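You operate a simulated robot arm through the tools that you are given. There is no shell and no other tool. Be economical: measure what you need, move in short steps, check, and stop when the job is done.

You run a simulated robot arm. Do the job below in one go: nothing can be reset, and whatever is moved stays where it is left.

TASK
Sleeve the long capped stub and stand it in the red crate.
Fine: stand the red sleeve in the sleeve holder first, then slide the stub down into it. Set down upright: red sleeve.

The check looks at the end state, three seconds after you hand in, the way a careful person would. Anything else that was tipped, shoved, dropped, spilled or broken makes it a failure.

THE ROBOT
A 7-joint arm with a two-finger gripper, on a carriage that runs on a rail from [-1.19, 0.007] to [1.19, -0.007] (x, y) and turns from -3.665 to 2.129 rad about z. Base frame: it is fixed where the carriage stands at the start and does not move with it; the origin is on the floor, on the carriage's upright axis, x ahead of it, y to its left, z up; the surface under the hand at the start is at about z = 0.88. Readings come in m, rad, newtons and seconds.
Its first joint turns from -2.601 to 2.601 rad. Places, roughly: first bay of the red crate [0.4, -0.6, 0.9]; short capped stub [1, -0.75, 1]; sleeve holder [0.7, -0.8, 0.9]. Payload 2.45 kg.
Tool frame: the origin (TCP) lies between the finger pads and is the grasp point; the fingertips stand 0.026 m ahead of it; z points along the fingers, y is the line along which they close. The gripper opens to 0.096 m. The gripper's body begins 0.069 m behind the TCP.
Orientation is that of the tool frame in the base frame, as a unit quaternion [x, y, z, w]. With the fingers straight down and closing along the base's y, the tool's x points along the base's -x, its y along +y and its z along -z.

THE INTERFACE
- The arm moves only by the tool servo_tool. Its argument "targets" is a list of rows, each a list of 3 entries, a list of its own where there are three numbers: the shift along the base's x, y, z in m, then the turn, a rotation vector about the base's x, y, z in rad, then the closure, from 0 (fully open) to 1 (shut). In form: [[[tx, ty, tz], [ax, ay, az], gripper], ...]. A call has 1 to 10 rows; each row shifts and turns the commanded pose from where the row before left it. Rows are played at 5 a second. More than 0.05 m and 0.15 rad between two rows, or a gripper value outside its range, and nothing of the call is played. A pose out of reach is approached as far as the arm can. The call stops where the force on the tool passes 90 N (or 10 N more than at its start, if that is more) or the arm is blocked; 0.2 s more then pass. Each finger halts on what it meets, pressing with about 25 N; the grip force reading is that of the motor and also rises with nothing between the fingers. The clock runs only during rows and for 0.2 s after the last one: add rows that do not move to give the fingers time. It gives the time, the measured TCP pose, the force on the tool (base axes), the opening and the grip force at its end, in the units of the frame above (readings bear some noise), with the torque about the TCP (base axes, N m) and any sound that the robot's microphone picked up.
- Cameras (640 x 400 px; columns grow to the right, rows downward): "scene" is now at [0.0019, 0.0952, 1.6897]; the picture's right is [-0.77, -0.63, 0.00], its down [-0.33, 0.40, -0.85] and it looks along [0.54, -0.66, -0.52] (base axes); focal length 251 px, centre (320, 200). "wrist" rides on the gripper at [0.082, 0.003, -0.098] in the tool frame; the picture's right is [-0.04, 1.00, 0.00], its down [-0.73, -0.03, -0.68] and it looks along [-0.68, -0.03, 0.73] (tool axes); focal length 256 px, centre (320, 200). There is no depth. A picture from a camera that has moved, and an enlarged one, comes with that camera's place and axes in the base frame and with its lens. The place of the scene camera against the robot may be out by one fixed shift of up to 0.018 m in any direction.
- get_image(camera): a new picture of that camera. The clock stands still meanwhile.
- lift_body(by): slides the trunk up (or, below 0, down) by that many m; the arm and the scene camera ride with it, the base frame stays. It gives what a move gives, with no picture.
- roll_base(legs): drives the robot by 1 to 6 legs, each [ahead, left, turn to the left] in m, m and rad, along the robot's own axes; the way and the turn of a leg run together, so that a leg with both is an arc; at most 1.5 m and 3.142 rad a leg. The arm and the cameras ride along, it lands a little off, and it stops where it bumps. It keeps to its track: a leg is cut to what the track allows. It gives what a move gives.
- head_to(pan, tilt): turns the head with the scene camera to pan (to the left, within 2.705 rad either way) and tilt (down, from -0.506 to 1.204), counted from straight ahead of the robot. It gives what a move gives.
- enlarge(camera, box): a new picture of the part [left, top, right, bottom] of that camera's present view, enlarged. The clock stands still meanwhile.
- finish_job(): hands the job in; it is judged then, once.

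Go step by step. Nothing tells you exact positions but the pictures and the camera data: compare them with the known pose of the tool, close in by small moves and look again before you grip or let go. The budget is 120 turns and 90 pictures, counting those below and the enlarged ones. Unless the task says otherwise, let go and move clear before handing in, and close with one line.

The tools are called after ">>>" by a JSON object that holds its "op" and its "data". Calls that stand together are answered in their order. servo_tool: Moves the arm, as the interface text tells. Its arguments: {"type":"object","properties":{"targets":{"type":"array","items":{"type":"array"}}},"required":["targets"]} The other tools are called the same way: lift_body (by) slides the trunk up or down; roll_base (legs) drives the base; head_to (pan, tilt) turns the head that bears the scene camera; get_image (camera) takes a picture; enlarge (camera, box) takes an enlarged picture of a part of a camera's view; finish_job () hands the job in.

At the start:

```text
time_s: 0.0
tool_pos: [0.6903, -0.5991, 1.1598]
tcp_rot: [0.0, 1.0, 0.0, 0.001]
contact_force: [-0.5, 0.5, 0.2]
ft_torque: [0.01, 0.03, -0.03]
width: 0.096
grip_force: 0.0
trunk travel left (down, up): [-0.675, 0.035]
robot x, y, heading: [-0.0028, -0.0023, 0.004]
head pan, tilt: [-0.883, 0.55]
```

scene: 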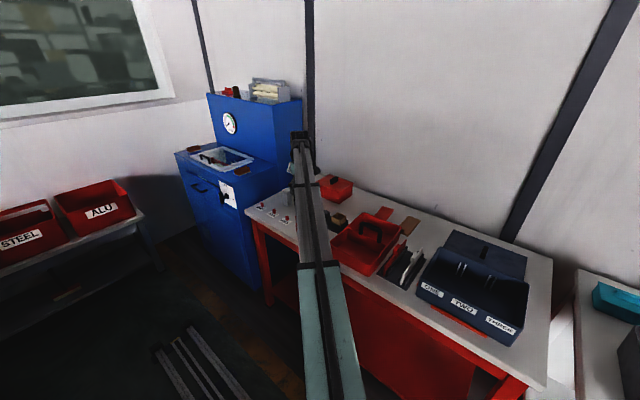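
wrist: 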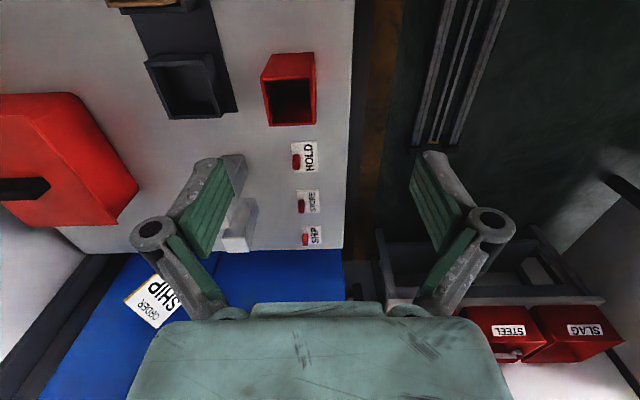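

I see a table with a blue crate with bays labelled, a red box, some parts and labels. I'll look closer before moving.

>>> {"op": "enlarge", "data": {"camera": "scene", "box": [230, 160, 390, 260]}}

>>> {"op": "enlarge", "data": {"camera": "scene", "box": [320, 190, 560, 340]}}

>>> {"op": "enlarge", "data": {"camera": "wrist", "box": [0, 0, 360, 225]}}

```text
4.00 times, centred on (310, 210) of scene
camera zoom: at [0.0019, 0.0952, 1.6897], right [-0.77, -0.63, 0.0], down [-0.33, 0.4, -0.85], along [0.54, -0.66, -0.52], focal length 1003 px, centre (360, 160)
```

zoom: 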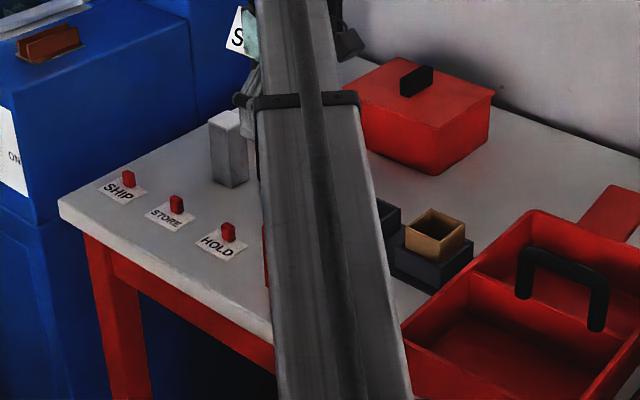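

```text
2.67 times, centred on (440, 265) of scene
camera zoom: at [0.0019, 0.0952, 1.6897], right [-0.77, -0.63, 0.0], down [-0.33, 0.4, -0.85], along [0.54, -0.66, -0.52], focal length 669 px, centre (0, 27)
```

zoom: 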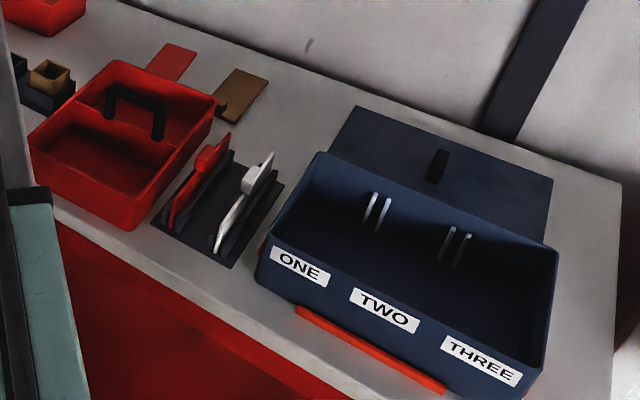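

```text
1.78 times, centred on (180, 112) of wrist
camera zoom: at [0.6087, -0.5934, 1.2588], right [0.04, 1.0, 0.0], down [0.73, -0.03, 0.68], along [0.68, -0.03, -0.73], focal length 455 px, centre (569, 356)
```

zoom: 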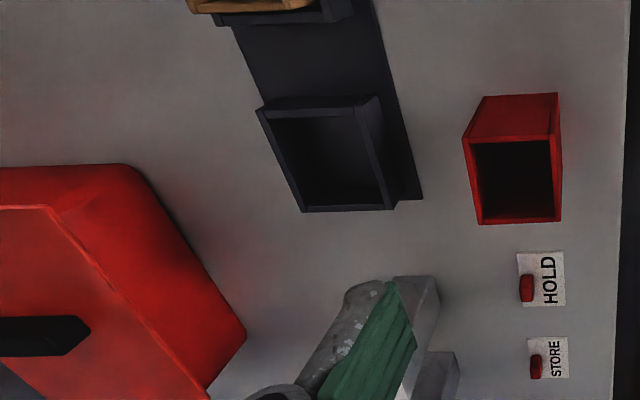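

The red sleeve stands near (0.71, -0.63), the holder near (0.72, -0.76), and grey blocks near x = 1. The forearm hides the rest, so I raise the arm and then shift the base along the rail for a clear view.

>>> {"op": "servo_tool", "data": {"targets": [[[-0.01, 0.01, 0.045], [0, 0, 0], 0], [[-0.02, 0.02, 0.04], [0, 0, 0], 0], [[-0.02, 0.02, 0.04], [0, 0, 0], 0], [[-0.02, 0.02, 0.03], [0, 0, 0], 0], [[0, 0, 0], [0, 0, 0], 0]]}}

>>> {"op": "roll_base", "data": {"legs": [[0, 0, -0.75], [0.3, 0, 0]]}}

>>> {"op": "get_image", "data": {"camera": "scene"}}

```text
time_s: 1.2
tool_pos: [0.6195, -0.5276, 1.3162]
tcp_rot: [0.0, 1.0, 0.0, 0.0]
contact_force: [0.0, 1.2, 0.8]
ft_torque: [0.01, 0.0, 0.01]
width: 0.0959
grip_force: 0.0
trunk travel left (down, up): [-0.675, 0.035]
robot x, y, heading: [0.0003, -0.0015, 0.005]
head pan, tilt: [-0.883, 0.55]
```

```text
time_s: 5.2
tool_pos: [0.3037, -0.8107, 1.3176]
tcp_rot: [0.369, 0.929, 0.0, 0.0]
contact_force: [-0.4, 0.0, -0.7]
ft_torque: [0.0, 0.05, -0.03]
width: 0.0961
grip_force: 0.2
trunk travel left (down, up): [-0.675, 0.035]
robot x, y, heading: [0.2138, 0.0005, -0.758]
head pan, tilt: [-0.883, 0.55]
cut short: leg 2
```

```text
84 pictures are left
camera scene: at [0.2845, 0.058, 1.6896], right [-1.0, 0.07, 0.0], down [0.04, 0.52, -0.85], along [-0.06, -0.85, -0.52], focal length 251 px, centre (320, 200)
```

scene: 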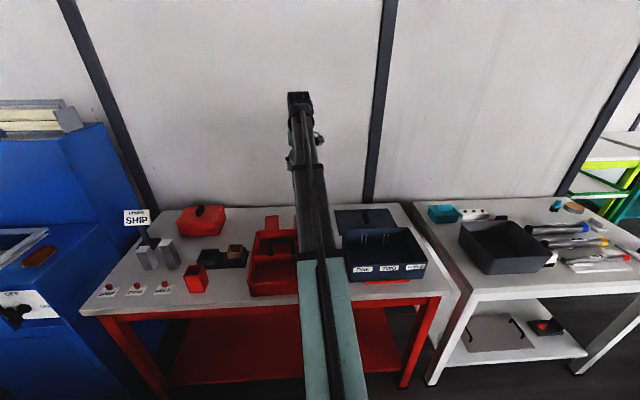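

The sign says "ORDER: SHIP"; two grey stubs stand right of it. I move to x≈0.65, from where everything should be reachable, turn the head to look, and zoom.

>>> {"op": "roll_base", "data": {"legs": [[0.317, 0.3, 0]]}}

>>> {"op": "get_image", "data": {"camera": "wrist"}}

>>> {"op": "get_image", "data": {"camera": "scene"}}

```text
time_s: 7.9
tool_pos: [0.7302, -0.8132, 1.3169]
tcp_rot: [0.372, 0.928, -0.001, -0.001]
contact_force: [-0.5, 0.1, 0.2]
ft_torque: [-0.02, 0.01, -0.01]
width: 0.0961
grip_force: 0.0
trunk travel left (down, up): [-0.675, 0.035]
robot x, y, heading: [0.6446, -0.0013, -0.764]
head pan, tilt: [-0.883, 0.55]
```

```text
83 pictures are left
camera wrist: at [0.6736, -0.7533, 1.4158], right [0.72, 0.69, 0.0], down [0.51, -0.53, 0.68], along [0.47, -0.49, -0.73], focal length 256 px, centre (320, 200)
```

wrist: 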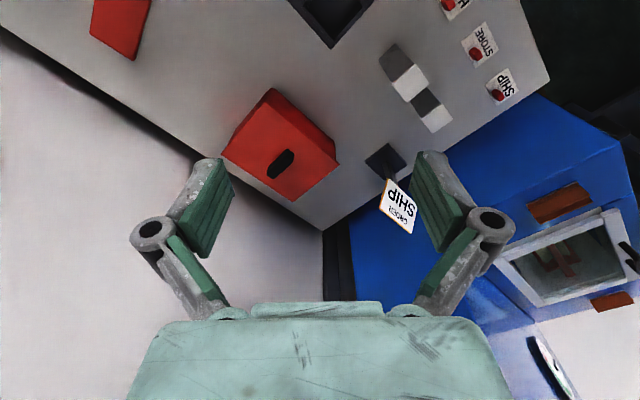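

```text
82 pictures are left
camera scene: at [0.7159, 0.055, 1.6896], right [-1.0, 0.07, 0.0], down [0.04, 0.52, -0.85], along [-0.06, -0.85, -0.52], focal length 251 px, centre (320, 200)
```

scene: 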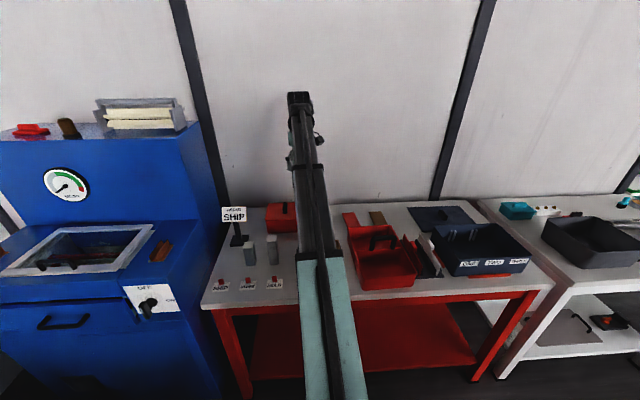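

Two stubs stand together near the SHIP sign; I zoom on them from both cameras.

>>> {"op": "enlarge", "data": {"camera": "wrist", "box": [340, 0, 500, 150]}}

>>> {"op": "enlarge", "data": {"camera": "scene", "box": [200, 200, 296, 300]}}

>>> {"op": "enlarge", "data": {"camera": "scene", "box": [335, 200, 495, 300]}}

```text
2.67 times, centred on (420, 75) of wrist
camera zoom: at [0.6736, -0.7533, 1.4158], right [0.72, 0.69, 0.0], down [0.51, -0.53, 0.68], along [0.47, -0.49, -0.73], focal length 683 px, centre (53, 533)
```

zoom: 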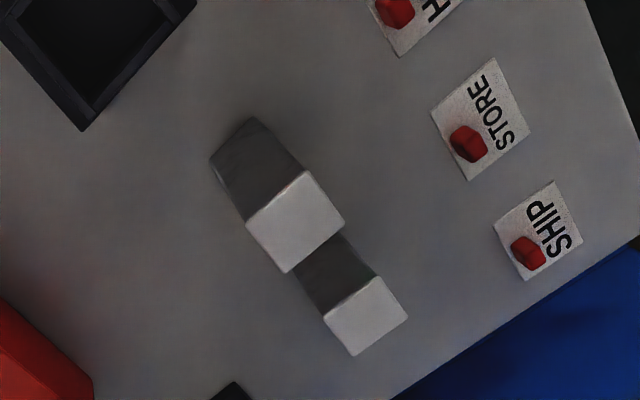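

```text
4.00 times, centred on (248, 250) of scene
camera zoom: at [0.7159, 0.055, 1.6896], right [-1.0, 0.07, 0.0], down [0.04, 0.52, -0.85], along [-0.06, -0.85, -0.52], focal length 1003 px, centre (608, 0)
```

zoom: 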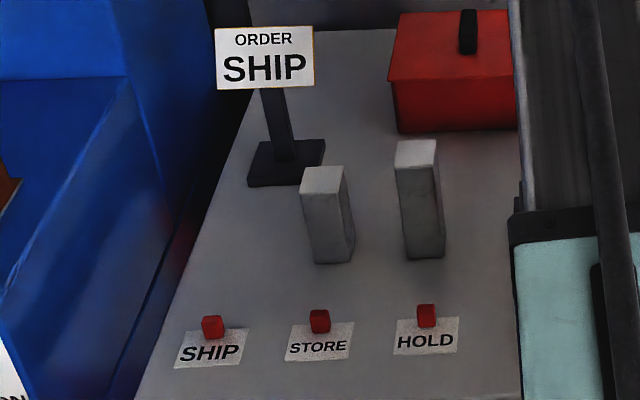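

```text
4.00 times, centred on (415, 250) of scene
camera zoom: at [0.7159, 0.055, 1.6896], right [-1.0, 0.07, 0.0], down [0.04, 0.52, -0.85], along [-0.06, -0.85, -0.52], focal length 1003 px, centre (-60, 0)
```

zoom: 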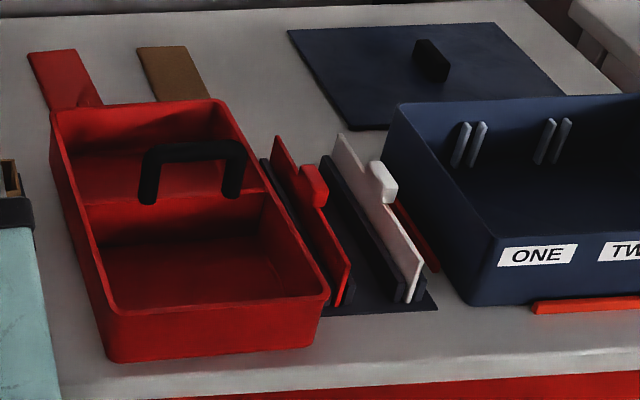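

The long stub is the right one, near (0.87, -0.76); the short one is near (0.98, -0.76). Next I square the tool to the base axes and look down at the sleeve, the holder and the stubs.

>>> {"op": "servo_tool", "data": {"targets": [[[-0.03, 0.02, 0], [0, 0, 0.127], 0], [[-0.03, 0.02, 0], [0, 0, 0.127], 0], [[-0.03, 0.02, 0], [0, 0, 0.127], 0], [[-0.03, 0.02, 0], [0, 0, 0.127], 0], [[-0.03, 0.02, 0], [0, 0, 0.127], 0], [[-0.03, 0.02, 0], [0, 0, 0.127], 0], [[0, 0, 0], [0, 0, 0], 0]]}}

>>> {"op": "get_image", "data": {"camera": "wrist"}}

>>> {"op": "get_image", "data": {"camera": "scene"}}

```text
time_s: 9.5
tool_pos: [0.5469, -0.7105, 1.2833]
tcp_rot: [-0.001, 1.0, -0.005, -0.001]
contact_force: [-0.3, 1.0, 0.6]
ft_torque: [0.0, 0.0, 0.04]
width: 0.0961
grip_force: 0.0
out of reach, approached as far as the arm can: row 2, 3, 4, 5, 6
trunk travel left (down, up): [-0.675, 0.035]
robot x, y, heading: [0.6465, -0.0037, -0.766]
head pan, tilt: [-0.883, 0.55]
```

```text
78 pictures are left
camera wrist: at [0.4652, -0.705, 1.3819], right [0.04, 1.0, -0.01], down [0.73, -0.02, 0.68], along [0.68, -0.03, -0.74], focal length 256 px, centre (320, 200)
```

wrist: 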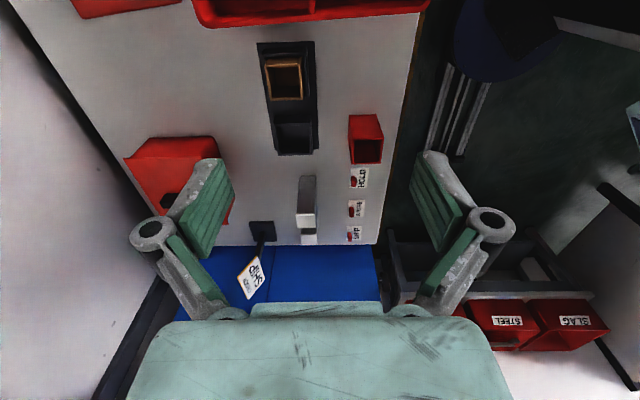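

```text
77 pictures are left
camera scene: at [0.7155, 0.0551, 1.6897], right [-1.0, 0.07, 0.0], down [0.04, 0.52, -0.85], along [-0.06, -0.85, -0.52], focal length 251 px, centre (320, 200)
```

scene: 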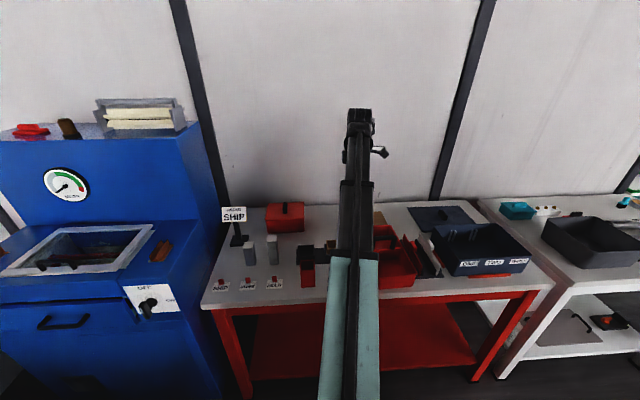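

Sleeve, holder (empty socket next to the tan sleeve) and stubs are all in this view; I zoom for measurements.

>>> {"op": "enlarge", "data": {"camera": "wrist", "box": [240, 30, 400, 130]}}

>>> {"op": "enlarge", "data": {"camera": "wrist", "box": [240, 100, 400, 250]}}

```text
4.00 times, centred on (320, 80) of wrist
camera zoom: at [0.4652, -0.705, 1.3819], right [0.04, 1.0, -0.01], down [0.73, -0.02, 0.68], along [0.68, -0.03, -0.74], focal length 1024 px, centre (320, 680)
```

zoom: 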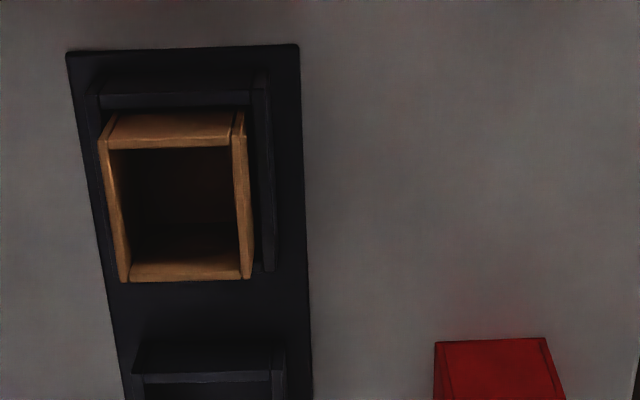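

```text
2.67 times, centred on (320, 175) of wrist
camera zoom: at [0.4652, -0.705, 1.3819], right [0.04, 1.0, -0.01], down [0.73, -0.02, 0.68], along [0.68, -0.03, -0.74], focal length 683 px, centre (320, 267)
```

zoom: 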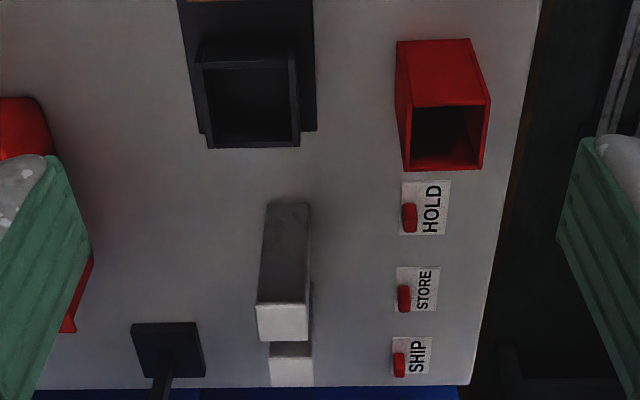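

Red sleeve: about 55 mm square, centre ≈(0.723, -0.631), top ≈0.975. Long stub: about 40 mm square, centre ≈(0.866, -0.751), top ≈1.01. I move above the sleeve and check the alignment.

>>> {"op": "servo_tool", "data": {"targets": [[[0.04, 0.015, -0.02], [0, 0, 0], 0], [[0.04, 0.015, -0.04], [0, 0, 0], 0], [[0.04, 0.015, -0.04], [0, 0, 0], 0], [[0.04, 0.02, -0.04], [0, 0, 0], 0], [[0.016, 0.015, -0.04], [0, 0, 0], 0], [[0, 0, 0], [0, 0, 0], 0]]}}

>>> {"op": "get_image", "data": {"camera": "wrist"}}

```text
refused: row 2 steps farther than a row can; nothing moved
```

```text
74 pictures are left
camera wrist: at [0.4652, -0.705, 1.3819], right [0.04, 1.0, -0.01], down [0.73, -0.02, 0.68], along [0.68, -0.03, -0.74], focal length 256 px, centre (320, 200)
```

wrist: 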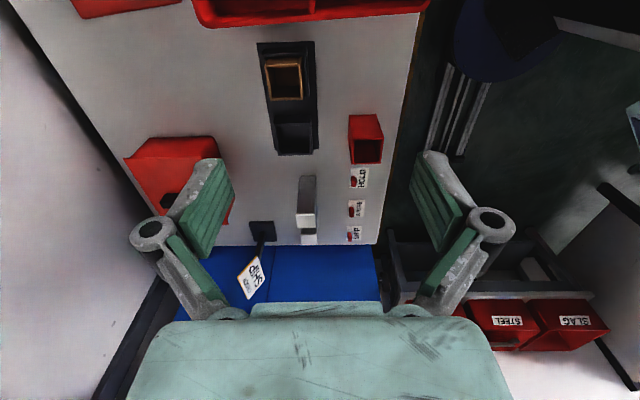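

A row was too long, so nothing moved; I replay it with smaller rows.

>>> {"op": "servo_tool", "data": {"targets": [[[0.03, 0.014, -0.02], [0, 0, 0], 0], [[0.03, 0.014, -0.03], [0, 0, 0], 0], [[0.03, 0.014, -0.03], [0, 0, 0], 0], [[0.03, 0.014, -0.03], [0, 0, 0], 0], [[0.03, 0.014, -0.03], [0, 0, 0], 0], [[0.026, 0.01, -0.03], [0, 0, 0], 0], [[0, 0, 0], [0, 0, 0], 0]]}}

>>> {"op": "get_image", "data": {"camera": "wrist"}}

```text
time_s: 11.1
tool_pos: [0.7234, -0.6278, 1.1101]
tcp_rot: [0.001, 1.0, 0.0, 0.0]
contact_force: [0.7, 0.6, -0.2]
ft_torque: [0.03, 0.01, -0.01]
width: 0.0961
grip_force: 0.0
trunk travel left (down, up): [-0.675, 0.035]
robot x, y, heading: [0.6447, -0.005, -0.77]
head pan, tilt: [-0.883, 0.55]
```

```text
73 pictures are left
camera wrist: at [0.6423, -0.625, 1.2097], right [0.04, 1.0, 0.0], down [0.73, -0.03, 0.68], along [0.68, -0.03, -0.73], focal length 256 px, centre (320, 200)
```

wrist: 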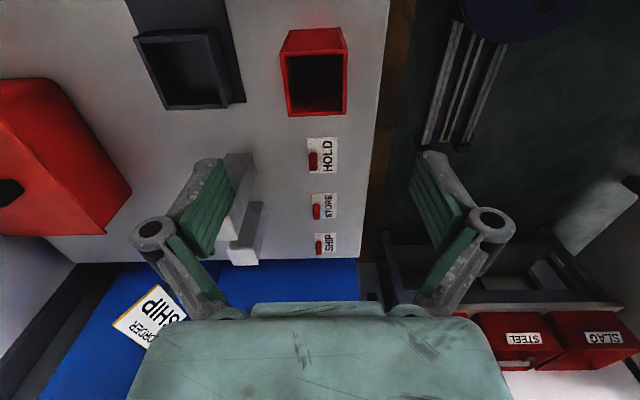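

>>> {"op": "enlarge", "data": {"camera": "wrist", "box": [120, 10, 360, 160]}}

>>> {"op": "enlarge", "data": {"camera": "wrist", "box": [265, 20, 361, 120]}}

```text
2.67 times, centred on (240, 85) of wrist
camera zoom: at [0.6423, -0.625, 1.2097], right [0.04, 1.0, 0.0], down [0.73, -0.03, 0.68], along [0.68, -0.03, -0.73], focal length 683 px, centre (533, 507)
```

zoom: 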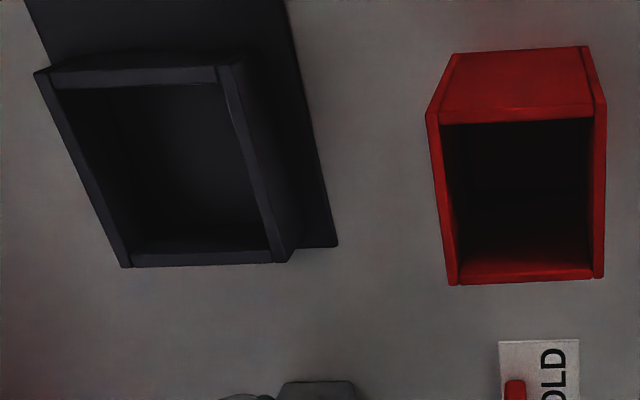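

```text
4.00 times, centred on (313, 70) of wrist
camera zoom: at [0.6423, -0.625, 1.2097], right [0.04, 1.0, 0.0], down [0.73, -0.03, 0.68], along [0.68, -0.03, -0.73], focal length 1024 px, centre (348, 720)
```

zoom: 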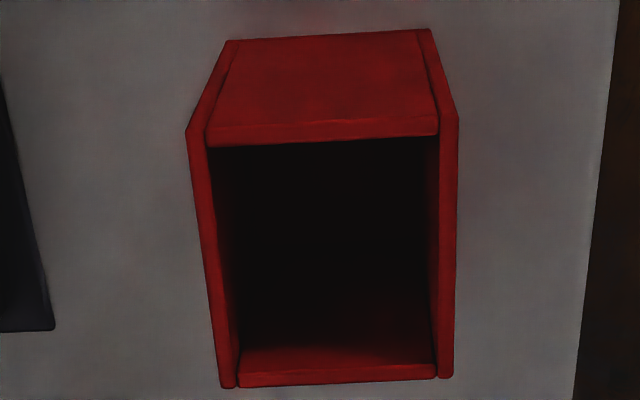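

The sleeve is square to the axes, centre (0.7226, -0.6327). The empty socket is centred near (0.725, -0.774), with its rim near z 0.92. I correct y, descend to z≈0.957 and grip.

>>> {"op": "servo_tool", "data": {"targets": [[[-0.001, -0.005, -0.03], [0, 0, 0], 0], [[0, 0, -0.04], [0, 0, 0], 0], [[0, 0, -0.04], [0, 0, 0], 0], [[0, 0, -0.03], [0, 0, 0], 0], [[0, 0, -0.013], [0, 0, 0], 0], [[0, 0, 0], [0, 0, 0], 0]]}}

>>> {"op": "get_image", "data": {"camera": "wrist"}}

```text
time_s: 12.5
tool_pos: [0.7244, -0.6357, 0.9578]
tcp_rot: [0.0, 1.0, 0.0, 0.001]
contact_force: [0.0, -0.1, 0.4]
ft_torque: [-0.01, 0.03, -0.03]
width: 0.0961
grip_force: 0.1
trunk travel left (down, up): [-0.675, 0.035]
robot x, y, heading: [0.6452, -0.0024, -0.764]
head pan, tilt: [-0.883, 0.55]
```

```text
70 pictures are left
camera wrist: at [0.6413, -0.6315, 1.0571], right [0.04, 1.0, 0.0], down [0.73, -0.03, 0.68], along [0.68, -0.03, -0.73], focal length 256 px, centre (320, 200)
```

wrist: 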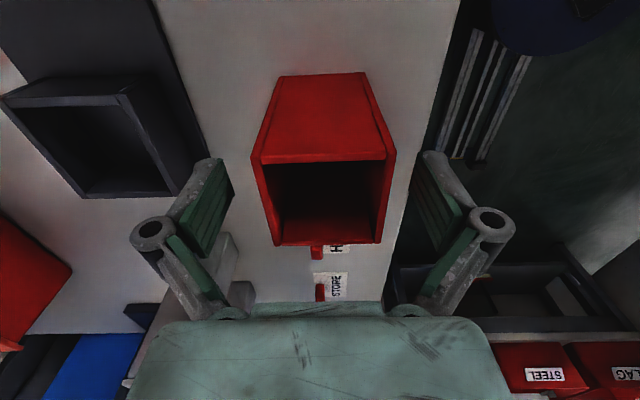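

The sleeve is centred between the fingers; I grip and lift a little.

>>> {"op": "servo_tool", "data": {"targets": [[[0, 0, 0], [0, 0, 0], 0.3], [[0, 0, 0], [0, 0, 0], 0.45], [[0, 0, 0], [0, 0, 0], 1], [[0, 0, 0], [0, 0, 0], 1], [[0, 0, 0.03], [0, 0, 0], 1], [[0, 0, 0.03], [0, 0, 0], 1], [[0, 0, 0], [0, 0, 0], 1]]}}

>>> {"op": "get_image", "data": {"camera": "wrist"}}

```text
time_s: 14.1
tool_pos: [0.7237, -0.6357, 1.0202]
tcp_rot: [-0.001, 1.0, 0.0, 0.0]
contact_force: [0.2, 0.4, -0.3]
ft_torque: [-0.02, 0.0, -0.02]
width: 0.0003
grip_force: 24.8
trunk travel left (down, up): [-0.675, 0.035]
robot x, y, heading: [0.6464, -0.0029, -0.761]
head pan, tilt: [-0.883, 0.55]
```

```text
69 pictures are left
camera wrist: at [0.642, -0.6319, 1.1183], right [0.04, 1.0, 0.0], down [0.73, -0.03, 0.68], along [0.68, -0.03, -0.73], focal length 256 px, centre (320, 200)
```

wrist: 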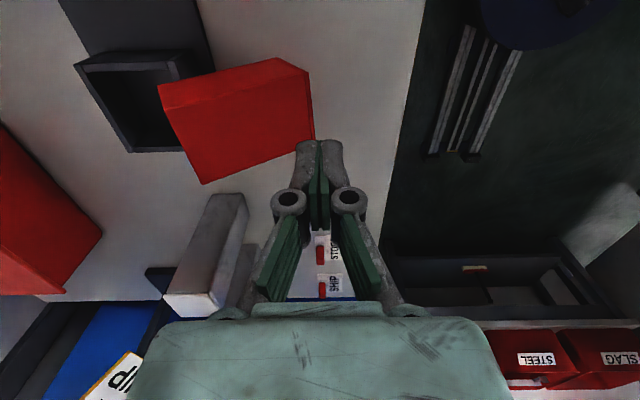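

The sleeve slipped out and seems tipped over towards the holder. I check how it lies before doing anything.

>>> {"op": "enlarge", "data": {"camera": "wrist", "box": [60, 20, 380, 220]}}

>>> {"op": "enlarge", "data": {"camera": "scene", "box": [220, 200, 400, 312]}}

```text
2.00 times, centred on (220, 120) of wrist
camera zoom: at [0.642, -0.6319, 1.1183], right [0.04, 1.0, 0.0], down [0.73, -0.03, 0.68], along [0.68, -0.03, -0.73], focal length 512 px, centre (520, 360)
```

zoom: 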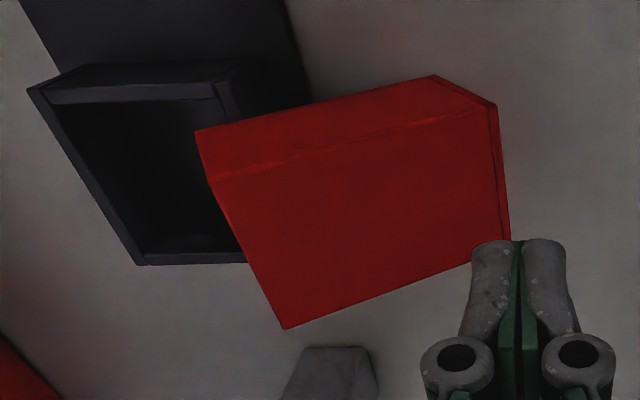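

```text
3.56 times, centred on (310, 256) of scene
camera zoom: at [0.7156, 0.0551, 1.6896], right [-1.0, 0.07, 0.0], down [0.04, 0.52, -0.85], along [-0.06, -0.85, -0.52], focal length 892 px, centre (356, 1)
```

zoom: 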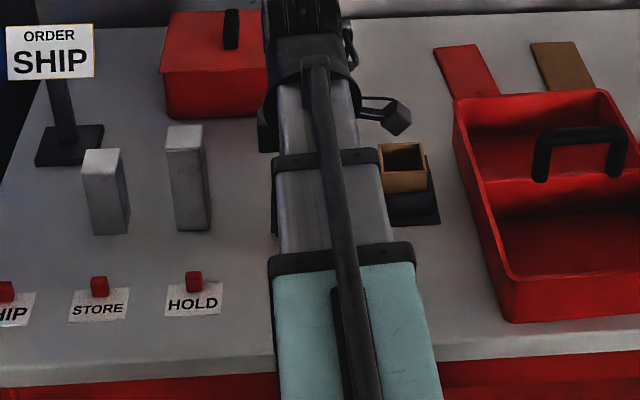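

The sleeve is leaning or possibly still in motion. I raise the hand clear, let it settle and look again.

>>> {"op": "servo_tool", "data": {"targets": [[[0, 0, 0.04], [0, 0, 0], 1], [[0, 0, 0.04], [0, 0, 0], 1], [[0, 0.02, 0.02], [0, 0, 0], 1], [[0, 0, 0], [0, 0, 0], 0.5], [[0, 0, 0], [0, 0, 0], 0]]}}

>>> {"op": "enlarge", "data": {"camera": "wrist", "box": [100, 0, 420, 200]}}

```text
time_s: 15.3
tool_pos: [0.7245, -0.6161, 1.1172]
tcp_rot: [0.0, 1.0, 0.0, 0.0]
contact_force: [0.0, -1.0, 0.2]
ft_torque: [0.04, -0.04, -0.01]
width: 0.0961
grip_force: 0.0
trunk travel left (down, up): [-0.675, 0.035]
robot x, y, heading: [0.6468, -0.0041, -0.764]
head pan, tilt: [-0.883, 0.55]
```

```text
2.00 times, centred on (260, 100) of wrist
camera zoom: at [0.6418, -0.6126, 1.2159], right [0.04, 1.0, 0.0], down [0.73, -0.03, 0.68], along [0.68, -0.03, -0.73], focal length 512 px, centre (440, 400)
```

zoom: 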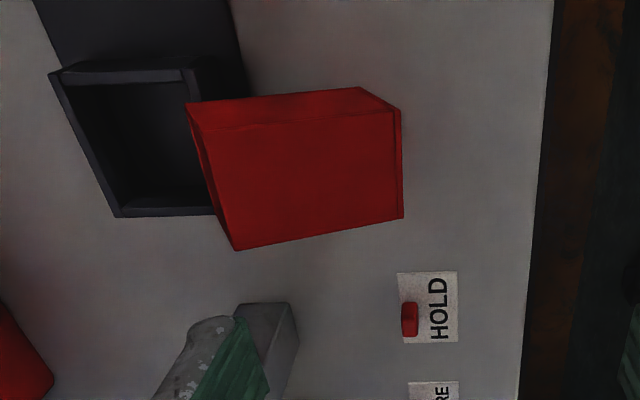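

The sleeve leans with one end on the socket's rim. I move the arm aside to see which end is the mouth with the scene camera.

>>> {"op": "servo_tool", "data": {"targets": [[[-0.045, 0, 0.01], [0, 0, 0], 0], [[-0.045, 0, 0.01], [0, 0, 0], 0], [[-0.045, 0, 0.01], [0, 0, 0], 0], [[-0.045, 0, 0], [0, 0, 0], 0], [[-0.045, 0, 0], [0, 0, 0], 0], [[-0.045, 0, 0], [0, 0, 0], 0], [[0, 0, 0], [0, 0, 0], 0]]}}

>>> {"op": "enlarge", "data": {"camera": "scene", "box": [220, 210, 380, 310]}}

>>> {"op": "enlarge", "data": {"camera": "wrist", "box": [220, 50, 420, 175]}}

```text
time_s: 16.9
tool_pos: [0.4515, -0.6146, 1.1488]
tcp_rot: [0.0, 1.0, 0.0, 0.0]
contact_force: [0.3, -0.1, -0.4]
ft_torque: [0.01, 0.0, 0.0]
width: 0.0962
grip_force: 0.1
trunk travel left (down, up): [-0.675, 0.035]
robot x, y, heading: [0.6489, 0.0003, -0.76]
head pan, tilt: [-0.883, 0.55]
```

```text
4.00 times, centred on (300, 260) of scene
camera zoom: at [0.7154, 0.055, 1.6897], right [-1.0, 0.07, 0.0], down [0.04, 0.52, -0.85], along [-0.06, -0.85, -0.52], focal length 1003 px, centre (400, -40)
```

zoom: 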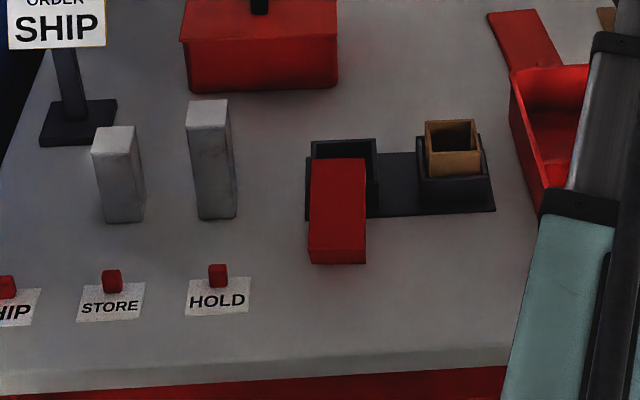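

```text
3.20 times, centred on (320, 112) of wrist
camera zoom: at [0.3702, -0.6093, 1.2477], right [0.04, 1.0, 0.0], down [0.73, -0.03, 0.68], along [0.68, -0.03, -0.73], focal length 819 px, centre (320, 480)
```

zoom: 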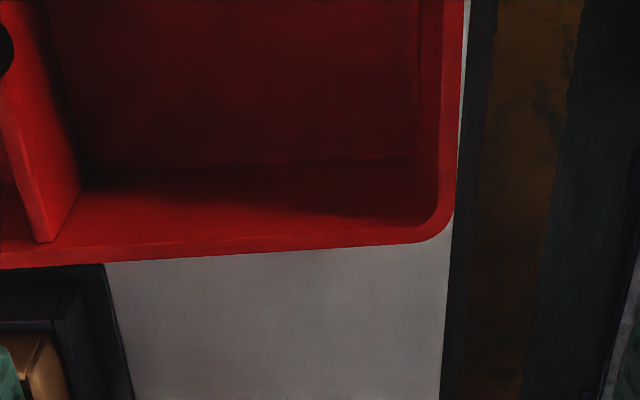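

The sleeve lies mouth towards -y (up on the socket rim), with a closed bottom facing the robot. I'll grip it across x with the hand tilted, then turn it upright about the x axis. First I yaw the tool while moving above it.

>>> {"op": "servo_tool", "data": {"targets": [[[0.028, -0.01, 0.005], [0, 0, -0.149], 0], [[0.028, -0.01, 0.005], [0, 0, -0.149], 0], [[0.028, -0.01, 0], [0, 0, -0.149], 0], [[0.028, -0.01, 0], [0, 0, -0.149], 0], [[0.028, -0.01, 0], [0, 0, -0.149], 0], [[0.028, -0.01, 0], [0, 0, -0.149], 0], [[0.028, -0.01, 0], [0, 0, -0.149], 0], [[0.028, -0.01, 0], [0, 0, -0.149], 0], [[0.028, -0.01, 0], [0, 0, -0.149], 0], [[0.028, -0.01, 0], [0, 0, -0.149], 0]]}}

>>> {"op": "servo_tool", "data": {"targets": [[[0, 0, 0], [0, 0, -0.08], 0], [[0, -0.02, 0], [0.125, 0, 0], 0], [[0, -0.02, 0], [0.125, 0, 0], 0], [[0, -0.02, 0], [0.125, 0, 0], 0], [[0, -0.01, 0], [0.125, 0, 0], 0], [[0, 0, 0], [0, 0, 0], 0]]}}

>>> {"op": "get_image", "data": {"camera": "wrist"}}

```text
time_s: 19.1
tool_pos: [0.7333, -0.7157, 1.1598]
tcp_rot: [0.679, 0.734, 0.0, 0.0]
contact_force: [1.2, 0.2, -0.5]
ft_torque: [-0.02, -0.02, 0.01]
width: 0.0958
grip_force: 0.0
trunk travel left (down, up): [-0.675, 0.035]
robot x, y, heading: [0.6496, -0.0013, -0.76]
head pan, tilt: [-0.883, 0.55]
```

```text
time_s: 20.5
tool_pos: [0.7334, -0.7779, 1.0967]
tcp_rot: [0.701, 0.7, 0.098, -0.094]
contact_force: [-0.4, -0.1, 0.2]
ft_torque: [0.0, -0.01, -0.02]
width: 0.0962
grip_force: 0.2
out of reach, approached as far as the arm can: row 3, 4, 5
trunk travel left (down, up): [-0.675, 0.035]
robot x, y, heading: [0.649, -0.0006, -0.762]
head pan, tilt: [-0.883, 0.55]
```

```text
63 pictures are left
camera wrist: at [0.7374, -0.7253, 1.2133], right [1.0, -0.04, -0.01], down [-0.03, -0.89, 0.46], along [-0.03, -0.46, -0.89], focal length 256 px, centre (320, 200)
```

wrist: 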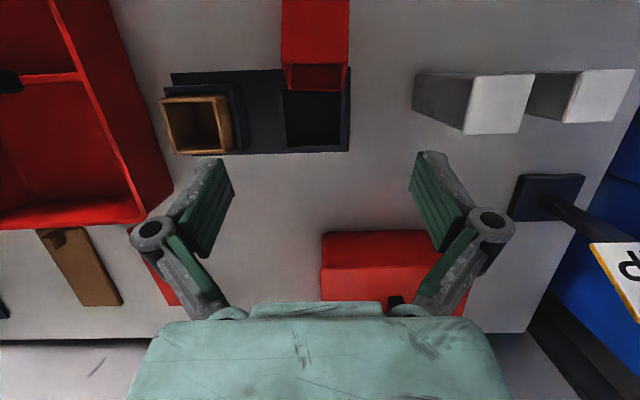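

The sleeve's mouth is confirmed facing -y over the socket rim. I zoom for accurate placing.

>>> {"op": "enlarge", "data": {"camera": "wrist", "box": [220, 0, 420, 160]}}

```text
2.50 times, centred on (320, 80) of wrist
camera zoom: at [0.7374, -0.7253, 1.2133], right [1.0, -0.04, -0.01], down [-0.03, -0.89, 0.46], along [-0.03, -0.46, -0.89], focal length 640 px, centre (320, 500)
```

zoom: 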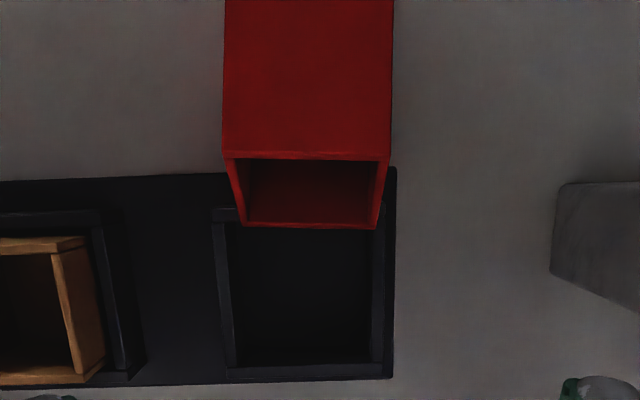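

The grip point on the sleeve is about (0.732, -0.711, 0.937). I lower to a pre-grasp with the tilt and add a small yaw.

>>> {"op": "servo_tool", "data": {"targets": [[[0, 0.005, -0.04], [0, 0, -0.05], 0], [[0, 0.005, -0.04], [0, 0, 0], 0], [[0, 0, -0.03], [0, 0, 0], 0], [[0, 0, 0], [0, 0, 0], 0]]}}

>>> {"op": "get_image", "data": {"camera": "wrist"}}

```text
time_s: 21.5
tool_pos: [0.7342, -0.7696, 0.9863]
tcp_rot: [0.718, 0.683, 0.099, -0.092]
contact_force: [0.7, -0.1, 0.4]
ft_torque: [0.02, -0.01, 0.02]
width: 0.096
grip_force: 0.0
trunk travel left (down, up): [-0.675, 0.035]
robot x, y, heading: [0.6471, -0.0058, -0.764]
head pan, tilt: [-0.883, 0.55]
```

```text
61 pictures are left
camera wrist: at [0.739, -0.7163, 1.1042], right [1.0, -0.09, -0.01], down [-0.08, -0.89, 0.46], along [-0.05, -0.45, -0.89], focal length 256 px, centre (320, 200)
```

wrist: 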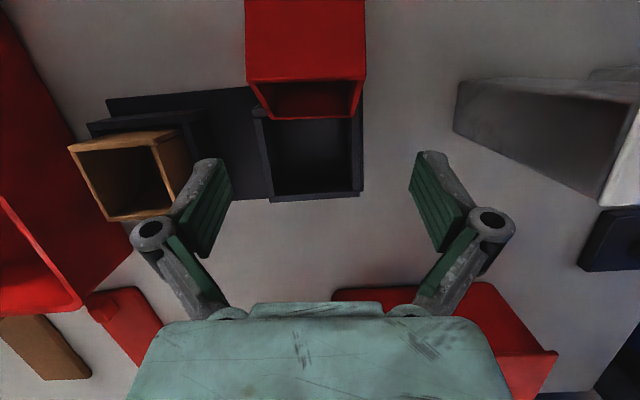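

The tool is aligned with the sleeve. I move in to the grip point.

>>> {"op": "servo_tool", "data": {"targets": [[[-0.003, 0.03, 0], [0, 0, 0], 0], [[0, 0.0266, -0.016], [0, 0, 0], 0], [[0, 0, -0.02], [0, 0, 0], 0], [[0, 0, 0], [0, 0, 0], 0]]}}

>>> {"op": "get_image", "data": {"camera": "wrist"}}

```text
time_s: 22.5
tool_pos: [0.7311, -0.712, 0.9497]
tcp_rot: [0.718, 0.682, 0.1, -0.093]
contact_force: [0.1, -0.3, 0.4]
ft_torque: [0.02, -0.01, -0.02]
width: 0.0959
grip_force: 0.1
trunk travel left (down, up): [-0.675, 0.035]
robot x, y, heading: [0.6504, -0.008, -0.764]
head pan, tilt: [-0.883, 0.55]
```

```text
60 pictures are left
camera wrist: at [0.7366, -0.6589, 1.0674], right [1.0, -0.09, -0.01], down [-0.08, -0.89, 0.46], along [-0.05, -0.45, -0.89], focal length 256 px, centre (320, 200)
```

wrist: 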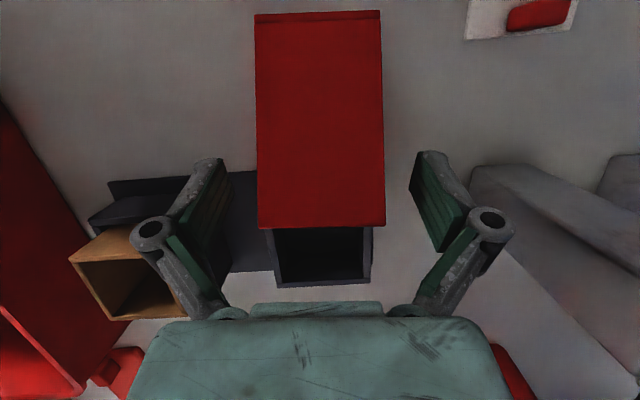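

The sleeve is centred between the pads. I close in small steps and check before lifting.

>>> {"op": "servo_tool", "data": {"targets": [[[0, 0, 0], [0, 0, 0], 0.25], [[0, 0, 0], [0, 0, 0], 0.36], [[0, 0, 0], [0, 0, 0], 0.42], [[0, 0, 0], [0, 0, 0], 0.46], [[0, 0, 0], [0, 0, 0], 0.6], [[0, 0, 0], [0, 0, 0], 0.6], [[0, 0, 0], [0, 0, 0], 0.6]]}}

>>> {"op": "get_image", "data": {"camera": "wrist"}}

```text
time_s: 24.1
tool_pos: [0.7314, -0.7106, 0.951]
tcp_rot: [0.718, 0.683, 0.099, -0.092]
contact_force: [0.3, -1.2, 2.2]
ft_torque: [0.09, 0.0, 0.0]
width: 0.0551
grip_force: 24.5
trunk travel left (down, up): [-0.675, 0.035]
robot x, y, heading: [0.65, -0.0075, -0.765]
head pan, tilt: [-0.883, 0.55]
```

```text
59 pictures are left
camera wrist: at [0.7365, -0.6588, 1.0678], right [1.0, -0.09, -0.01], down [-0.08, -0.89, 0.46], along [-0.05, -0.45, -0.89], focal length 256 px, centre (320, 200)
```

wrist: 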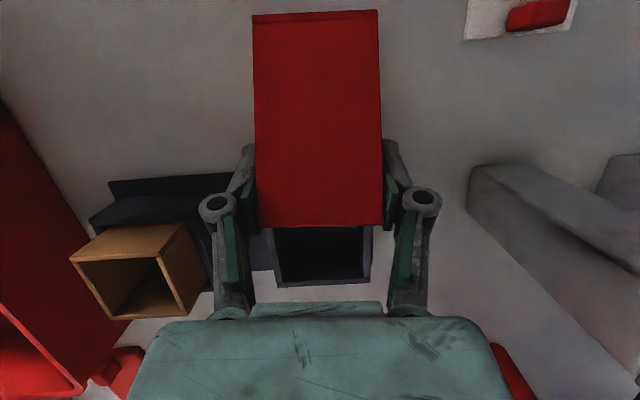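

Gripped at 55 mm. I lift slowly by 3 cm, moving slightly towards the robot, and check.

>>> {"op": "servo_tool", "data": {"targets": [[[0, 0, 0.005], [0, 0, 0], 0.6], [[0, 0, 0.005], [0, 0, 0], 0.6], [[0, 0, 0.01], [0, 0, 0], 0.6], [[0, 0, 0.01], [0, 0, 0], 0.6], [[0, 0, 0], [0, 0, 0], 0.6]]}}

>>> {"op": "get_image", "data": {"camera": "wrist"}}

```text
time_s: 25.3
tool_pos: [0.7312, -0.7114, 0.9814]
tcp_rot: [0.718, 0.683, 0.099, -0.092]
contact_force: [-0.5, 0.1, 0.3]
ft_torque: [-0.01, 0.02, -0.01]
width: 0.0551
grip_force: 25.2
trunk travel left (down, up): [-0.675, 0.035]
robot x, y, heading: [0.6471, -0.0042, -0.76]
head pan, tilt: [-0.883, 0.55]
```

```text
58 pictures are left
camera wrist: at [0.7368, -0.6591, 1.0983], right [1.0, -0.09, -0.01], down [-0.08, -0.89, 0.46], along [-0.05, -0.45, -0.89], focal length 256 px, centre (320, 200)
```

wrist: 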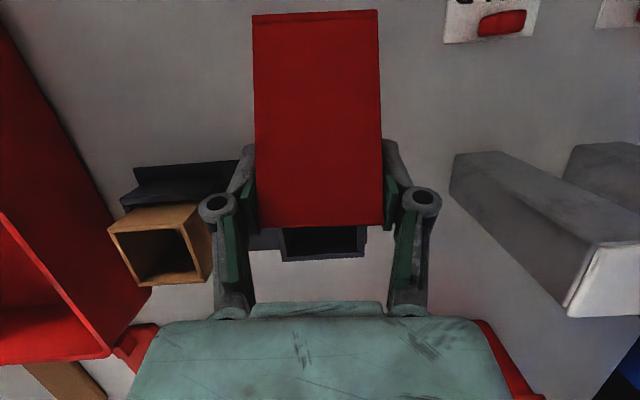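

It holds. Now I raise it and turn it upright about x by about -1.12 rad.

>>> {"op": "servo_tool", "data": {"targets": [[[0, 0.005, 0.03], [0, 0, 0], 0.6], [[0, 0.005, 0.03], [0, 0, 0.05], 0.6], [[0, 0.005, 0.02], [-0.14, 0, 0], 0.6], [[0, 0.005, 0.02], [-0.14, 0, 0], 0.6], [[0, 0, 0.01], [-0.14, 0, 0], 0.6], [[0, 0, 0], [-0.14, 0, 0], 0.6], [[0, 0, 0], [-0.14, 0, 0], 0.6], [[0, 0, 0], [-0.14, 0, 0], 0.6], [[0, 0, 0], [0, 0, 0], 0.6]]}}

>>> {"op": "get_image", "data": {"camera": "wrist"}}

>>> {"op": "get_image", "data": {"camera": "scene"}}

```text
time_s: 27.3
tool_pos: [0.7322, -0.6919, 1.0908]
tcp_rot: [0.678, 0.679, -0.198, 0.2]
contact_force: [-0.8, 0.2, 0.1]
ft_torque: [-0.03, -0.01, 0.01]
width: 0.0552
grip_force: 25.4
trunk travel left (down, up): [-0.675, 0.035]
robot x, y, heading: [0.6503, -0.0065, -0.77]
head pan, tilt: [-0.883, 0.55]
```

```text
57 pictures are left
camera wrist: at [0.7356, -0.569, 1.1302], right [1.0, -0.03, 0.02], down [-0.03, -0.25, 0.97], along [-0.03, -0.97, -0.25], focal length 256 px, centre (320, 200)
```

wrist: 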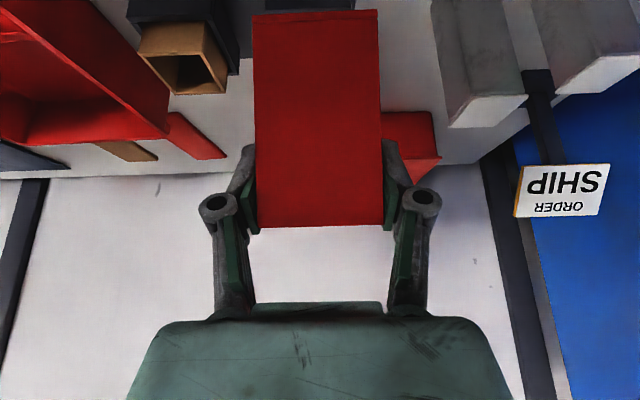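

```text
56 pictures are left
camera scene: at [0.7156, 0.0551, 1.6897], right [-1.0, 0.07, 0.0], down [0.04, 0.52, -0.85], along [-0.06, -0.85, -0.52], focal length 251 px, centre (320, 200)
```

scene: 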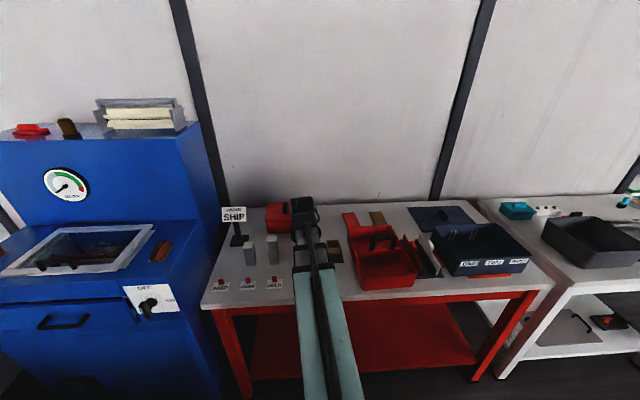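

The sleeve is nearly upright; 0.245 rad remain, and from the picture its axis sits 11 mm beyond the TCP in -y. I finish the turn and move over the socket with TCP at (0.723, -0.763).

>>> {"op": "servo_tool", "data": {"targets": [[[0, 0, 0], [-0.1225, 0, 0], 0.6], [[0, 0, 0], [-0.1225, 0, 0], 0.6], [[-0.004, -0.035, -0.01], [0, 0, 0], 0.6], [[-0.004, -0.036, -0.01], [0, 0, 0], 0.6], [[0, 0, 0], [0, 0, 0], 0.6]]}}

>>> {"op": "get_image", "data": {"camera": "wrist"}}

>>> {"op": "enlarge", "data": {"camera": "scene", "box": [260, 190, 380, 290]}}

```text
time_s: 28.5
tool_pos: [0.7238, -0.7639, 1.0703]
tcp_rot: [0.649, 0.65, -0.278, 0.28]
contact_force: [0.5, 0.8, -0.6]
ft_torque: [0.0, 0.02, -0.04]
width: 0.0552
grip_force: 24.7
trunk travel left (down, up): [-0.675, 0.035]
robot x, y, heading: [0.6485, -0.0054, -0.759]
head pan, tilt: [-0.883, 0.55]
```

```text
55 pictures are left
camera wrist: at [0.7267, -0.6352, 1.0799], right [1.0, -0.03, 0.03], down [-0.03, -0.01, 1.0], along [-0.03, -1.0, -0.01], focal length 256 px, centre (320, 200)
```

wrist: 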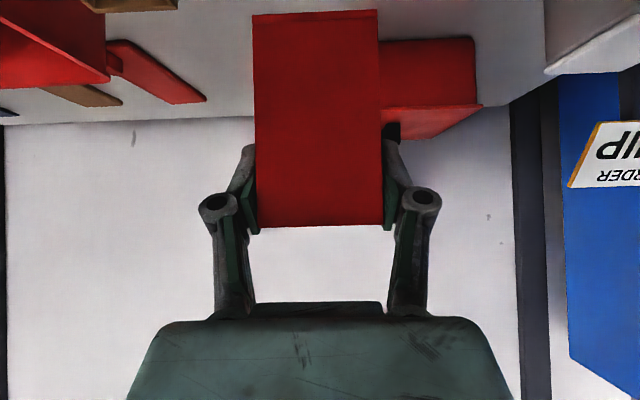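

```text
4.00 times, centred on (320, 240) of scene
camera zoom: at [0.7156, 0.0547, 1.6897], right [-1.0, 0.07, 0.0], down [0.04, 0.52, -0.85], along [-0.06, -0.85, -0.52], focal length 1003 px, centre (320, 40)
```

zoom: 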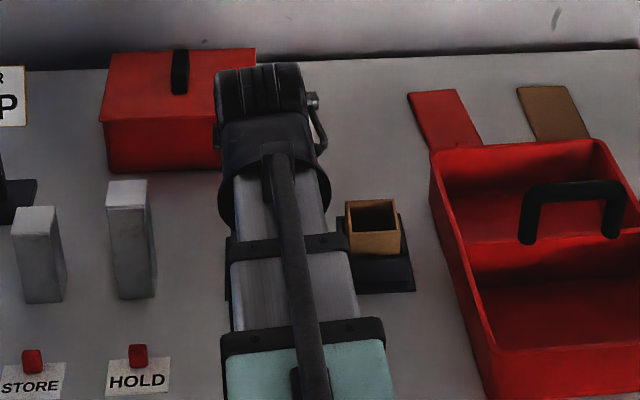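

Upright and over the socket. I descend to just above the rim and look.

>>> {"op": "servo_tool", "data": {"targets": [[[0, 0, -0.03], [0, 0, 0], 0.6], [[0, 0, -0.03], [0, 0, 0], 0.6], [[0, 0, 0], [0, 0, 0], 0.6]]}}

>>> {"op": "get_image", "data": {"camera": "wrist"}}

```text
time_s: 29.3
tool_pos: [0.724, -0.7642, 1.0106]
tcp_rot: [0.649, 0.65, -0.278, 0.28]
contact_force: [0.2, 0.4, -0.6]
ft_torque: [0.05, -0.02, 0.0]
width: 0.0551
grip_force: 25.2
trunk travel left (down, up): [-0.675, 0.035]
robot x, y, heading: [0.6503, -0.0023, -0.761]
head pan, tilt: [-0.883, 0.55]
```

```text
53 pictures are left
camera wrist: at [0.7259, -0.6348, 1.0191], right [1.0, -0.03, 0.03], down [-0.03, -0.01, 1.0], along [-0.03, -1.0, -0.01], focal length 256 px, centre (320, 200)
```

wrist: 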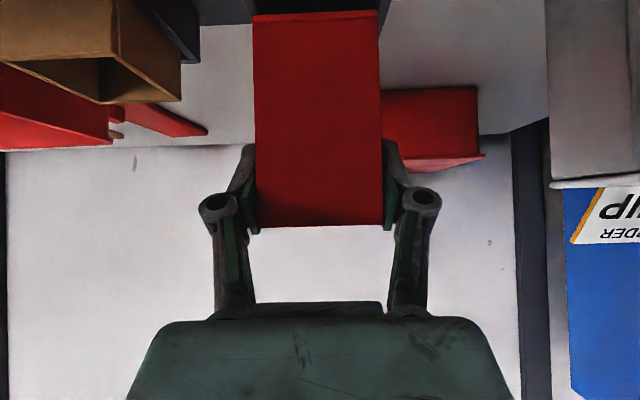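

>>> {"op": "enlarge", "data": {"camera": "wrist", "box": [170, 0, 410, 50]}}

```text
2.67 times, centred on (290, 25) of wrist
camera zoom: at [0.7259, -0.6348, 1.0191], right [1.0, -0.03, 0.03], down [-0.03, -0.01, 1.0], along [-0.03, -1.0, -0.01], focal length 683 px, centre (400, 667)
```

zoom: 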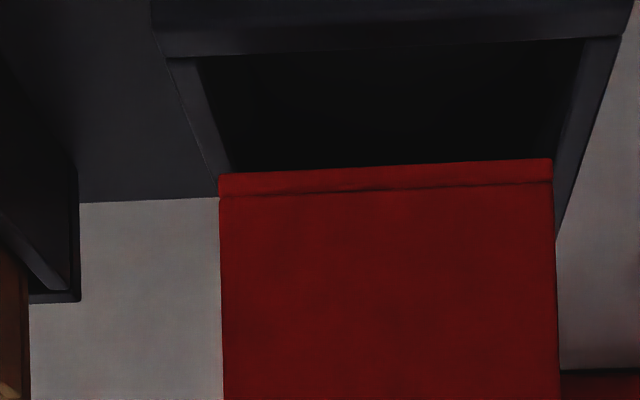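

The view into the socket shows a good fit in y and about 2 mm to shift in +x. I correct that and lower the sleeve in small steps.

>>> {"op": "servo_tool", "data": {"targets": [[[0.002, 0, 0], [0, 0, 0], 0.6], [[0, 0, -0.012], [0, 0, 0], 0.6], [[0, 0, -0.012], [0, 0, 0], 0.6], [[0, 0, 0], [0, 0, 0], 0.6]]}}

>>> {"op": "enlarge", "data": {"camera": "wrist", "box": [170, 0, 410, 100]}}

```text
time_s: 30.3
tool_pos: [0.7257, -0.7626, 0.985]
tcp_rot: [0.649, 0.65, -0.279, 0.28]
contact_force: [0.2, 0.7, -0.5]
ft_torque: [0.01, -0.02, 0.01]
width: 0.055
grip_force: 25.4
trunk travel left (down, up): [-0.675, 0.035]
robot x, y, heading: [0.6502, -0.0022, -0.76]
head pan, tilt: [-0.883, 0.55]
```

```text
2.67 times, centred on (290, 50) of wrist
camera zoom: at [0.7284, -0.6345, 0.9941], right [1.0, -0.03, 0.03], down [-0.03, -0.01, 1.0], along [-0.03, -1.0, -0.01], focal length 683 px, centre (400, 600)
```

zoom: 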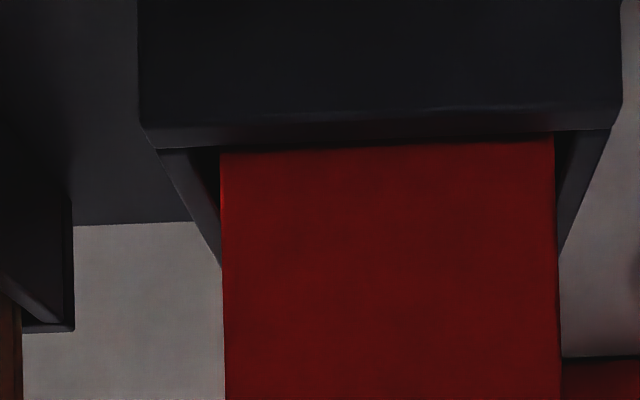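

It is centred and entering the socket. I continue down until it seats.

>>> {"op": "servo_tool", "data": {"targets": [[[0, 0, -0.01], [0, 0, 0], 0.6], [[0, 0, -0.007], [0, 0, 0], 0.6], [[0, 0, -0.004], [0, 0, 0], 0.6], [[0, 0, 0], [0, 0, 0], 0.6]]}}

>>> {"op": "get_image", "data": {"camera": "wrist"}}

```text
time_s: 31.3
tool_pos: [0.7267, -0.7631, 0.9636]
tcp_rot: [0.65, 0.65, -0.278, 0.28]
contact_force: [1.2, -0.9, -1.4]
ft_torque: [-0.01, 0.02, 0.02]
width: 0.0551
grip_force: 25.2
trunk travel left (down, up): [-0.675, 0.035]
robot x, y, heading: [0.6505, -0.0007, -0.756]
head pan, tilt: [-0.883, 0.55]
```

```text
50 pictures are left
camera wrist: at [0.7288, -0.6343, 0.9733], right [1.0, -0.03, 0.03], down [-0.03, -0.01, 1.0], along [-0.03, -1.0, -0.01], focal length 256 px, centre (320, 200)
```

wrist: 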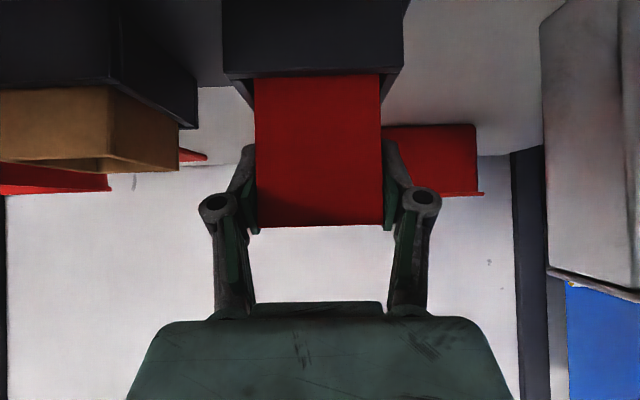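

No contact yet; I continue down in 2 mm steps.

>>> {"op": "servo_tool", "data": {"targets": [[[0, 0, -0.002], [0, 0, 0], 0.6], [[0, 0, -0.002], [0, 0, 0], 0.6], [[0, 0, 0], [0, 0, 0], 0.6]]}}

```text
time_s: 32.1
tool_pos: [0.7263, -0.762, 0.9611]
tcp_rot: [0.649, 0.651, -0.278, 0.28]
contact_force: [-0.5, -0.9, -0.8]
ft_torque: [0.05, 0.02, 0.01]
width: 0.0553
grip_force: 25.0
trunk travel left (down, up): [-0.675, 0.035]
robot x, y, heading: [0.6463, -0.0053, -0.763]
head pan, tilt: [-0.883, 0.55]
```

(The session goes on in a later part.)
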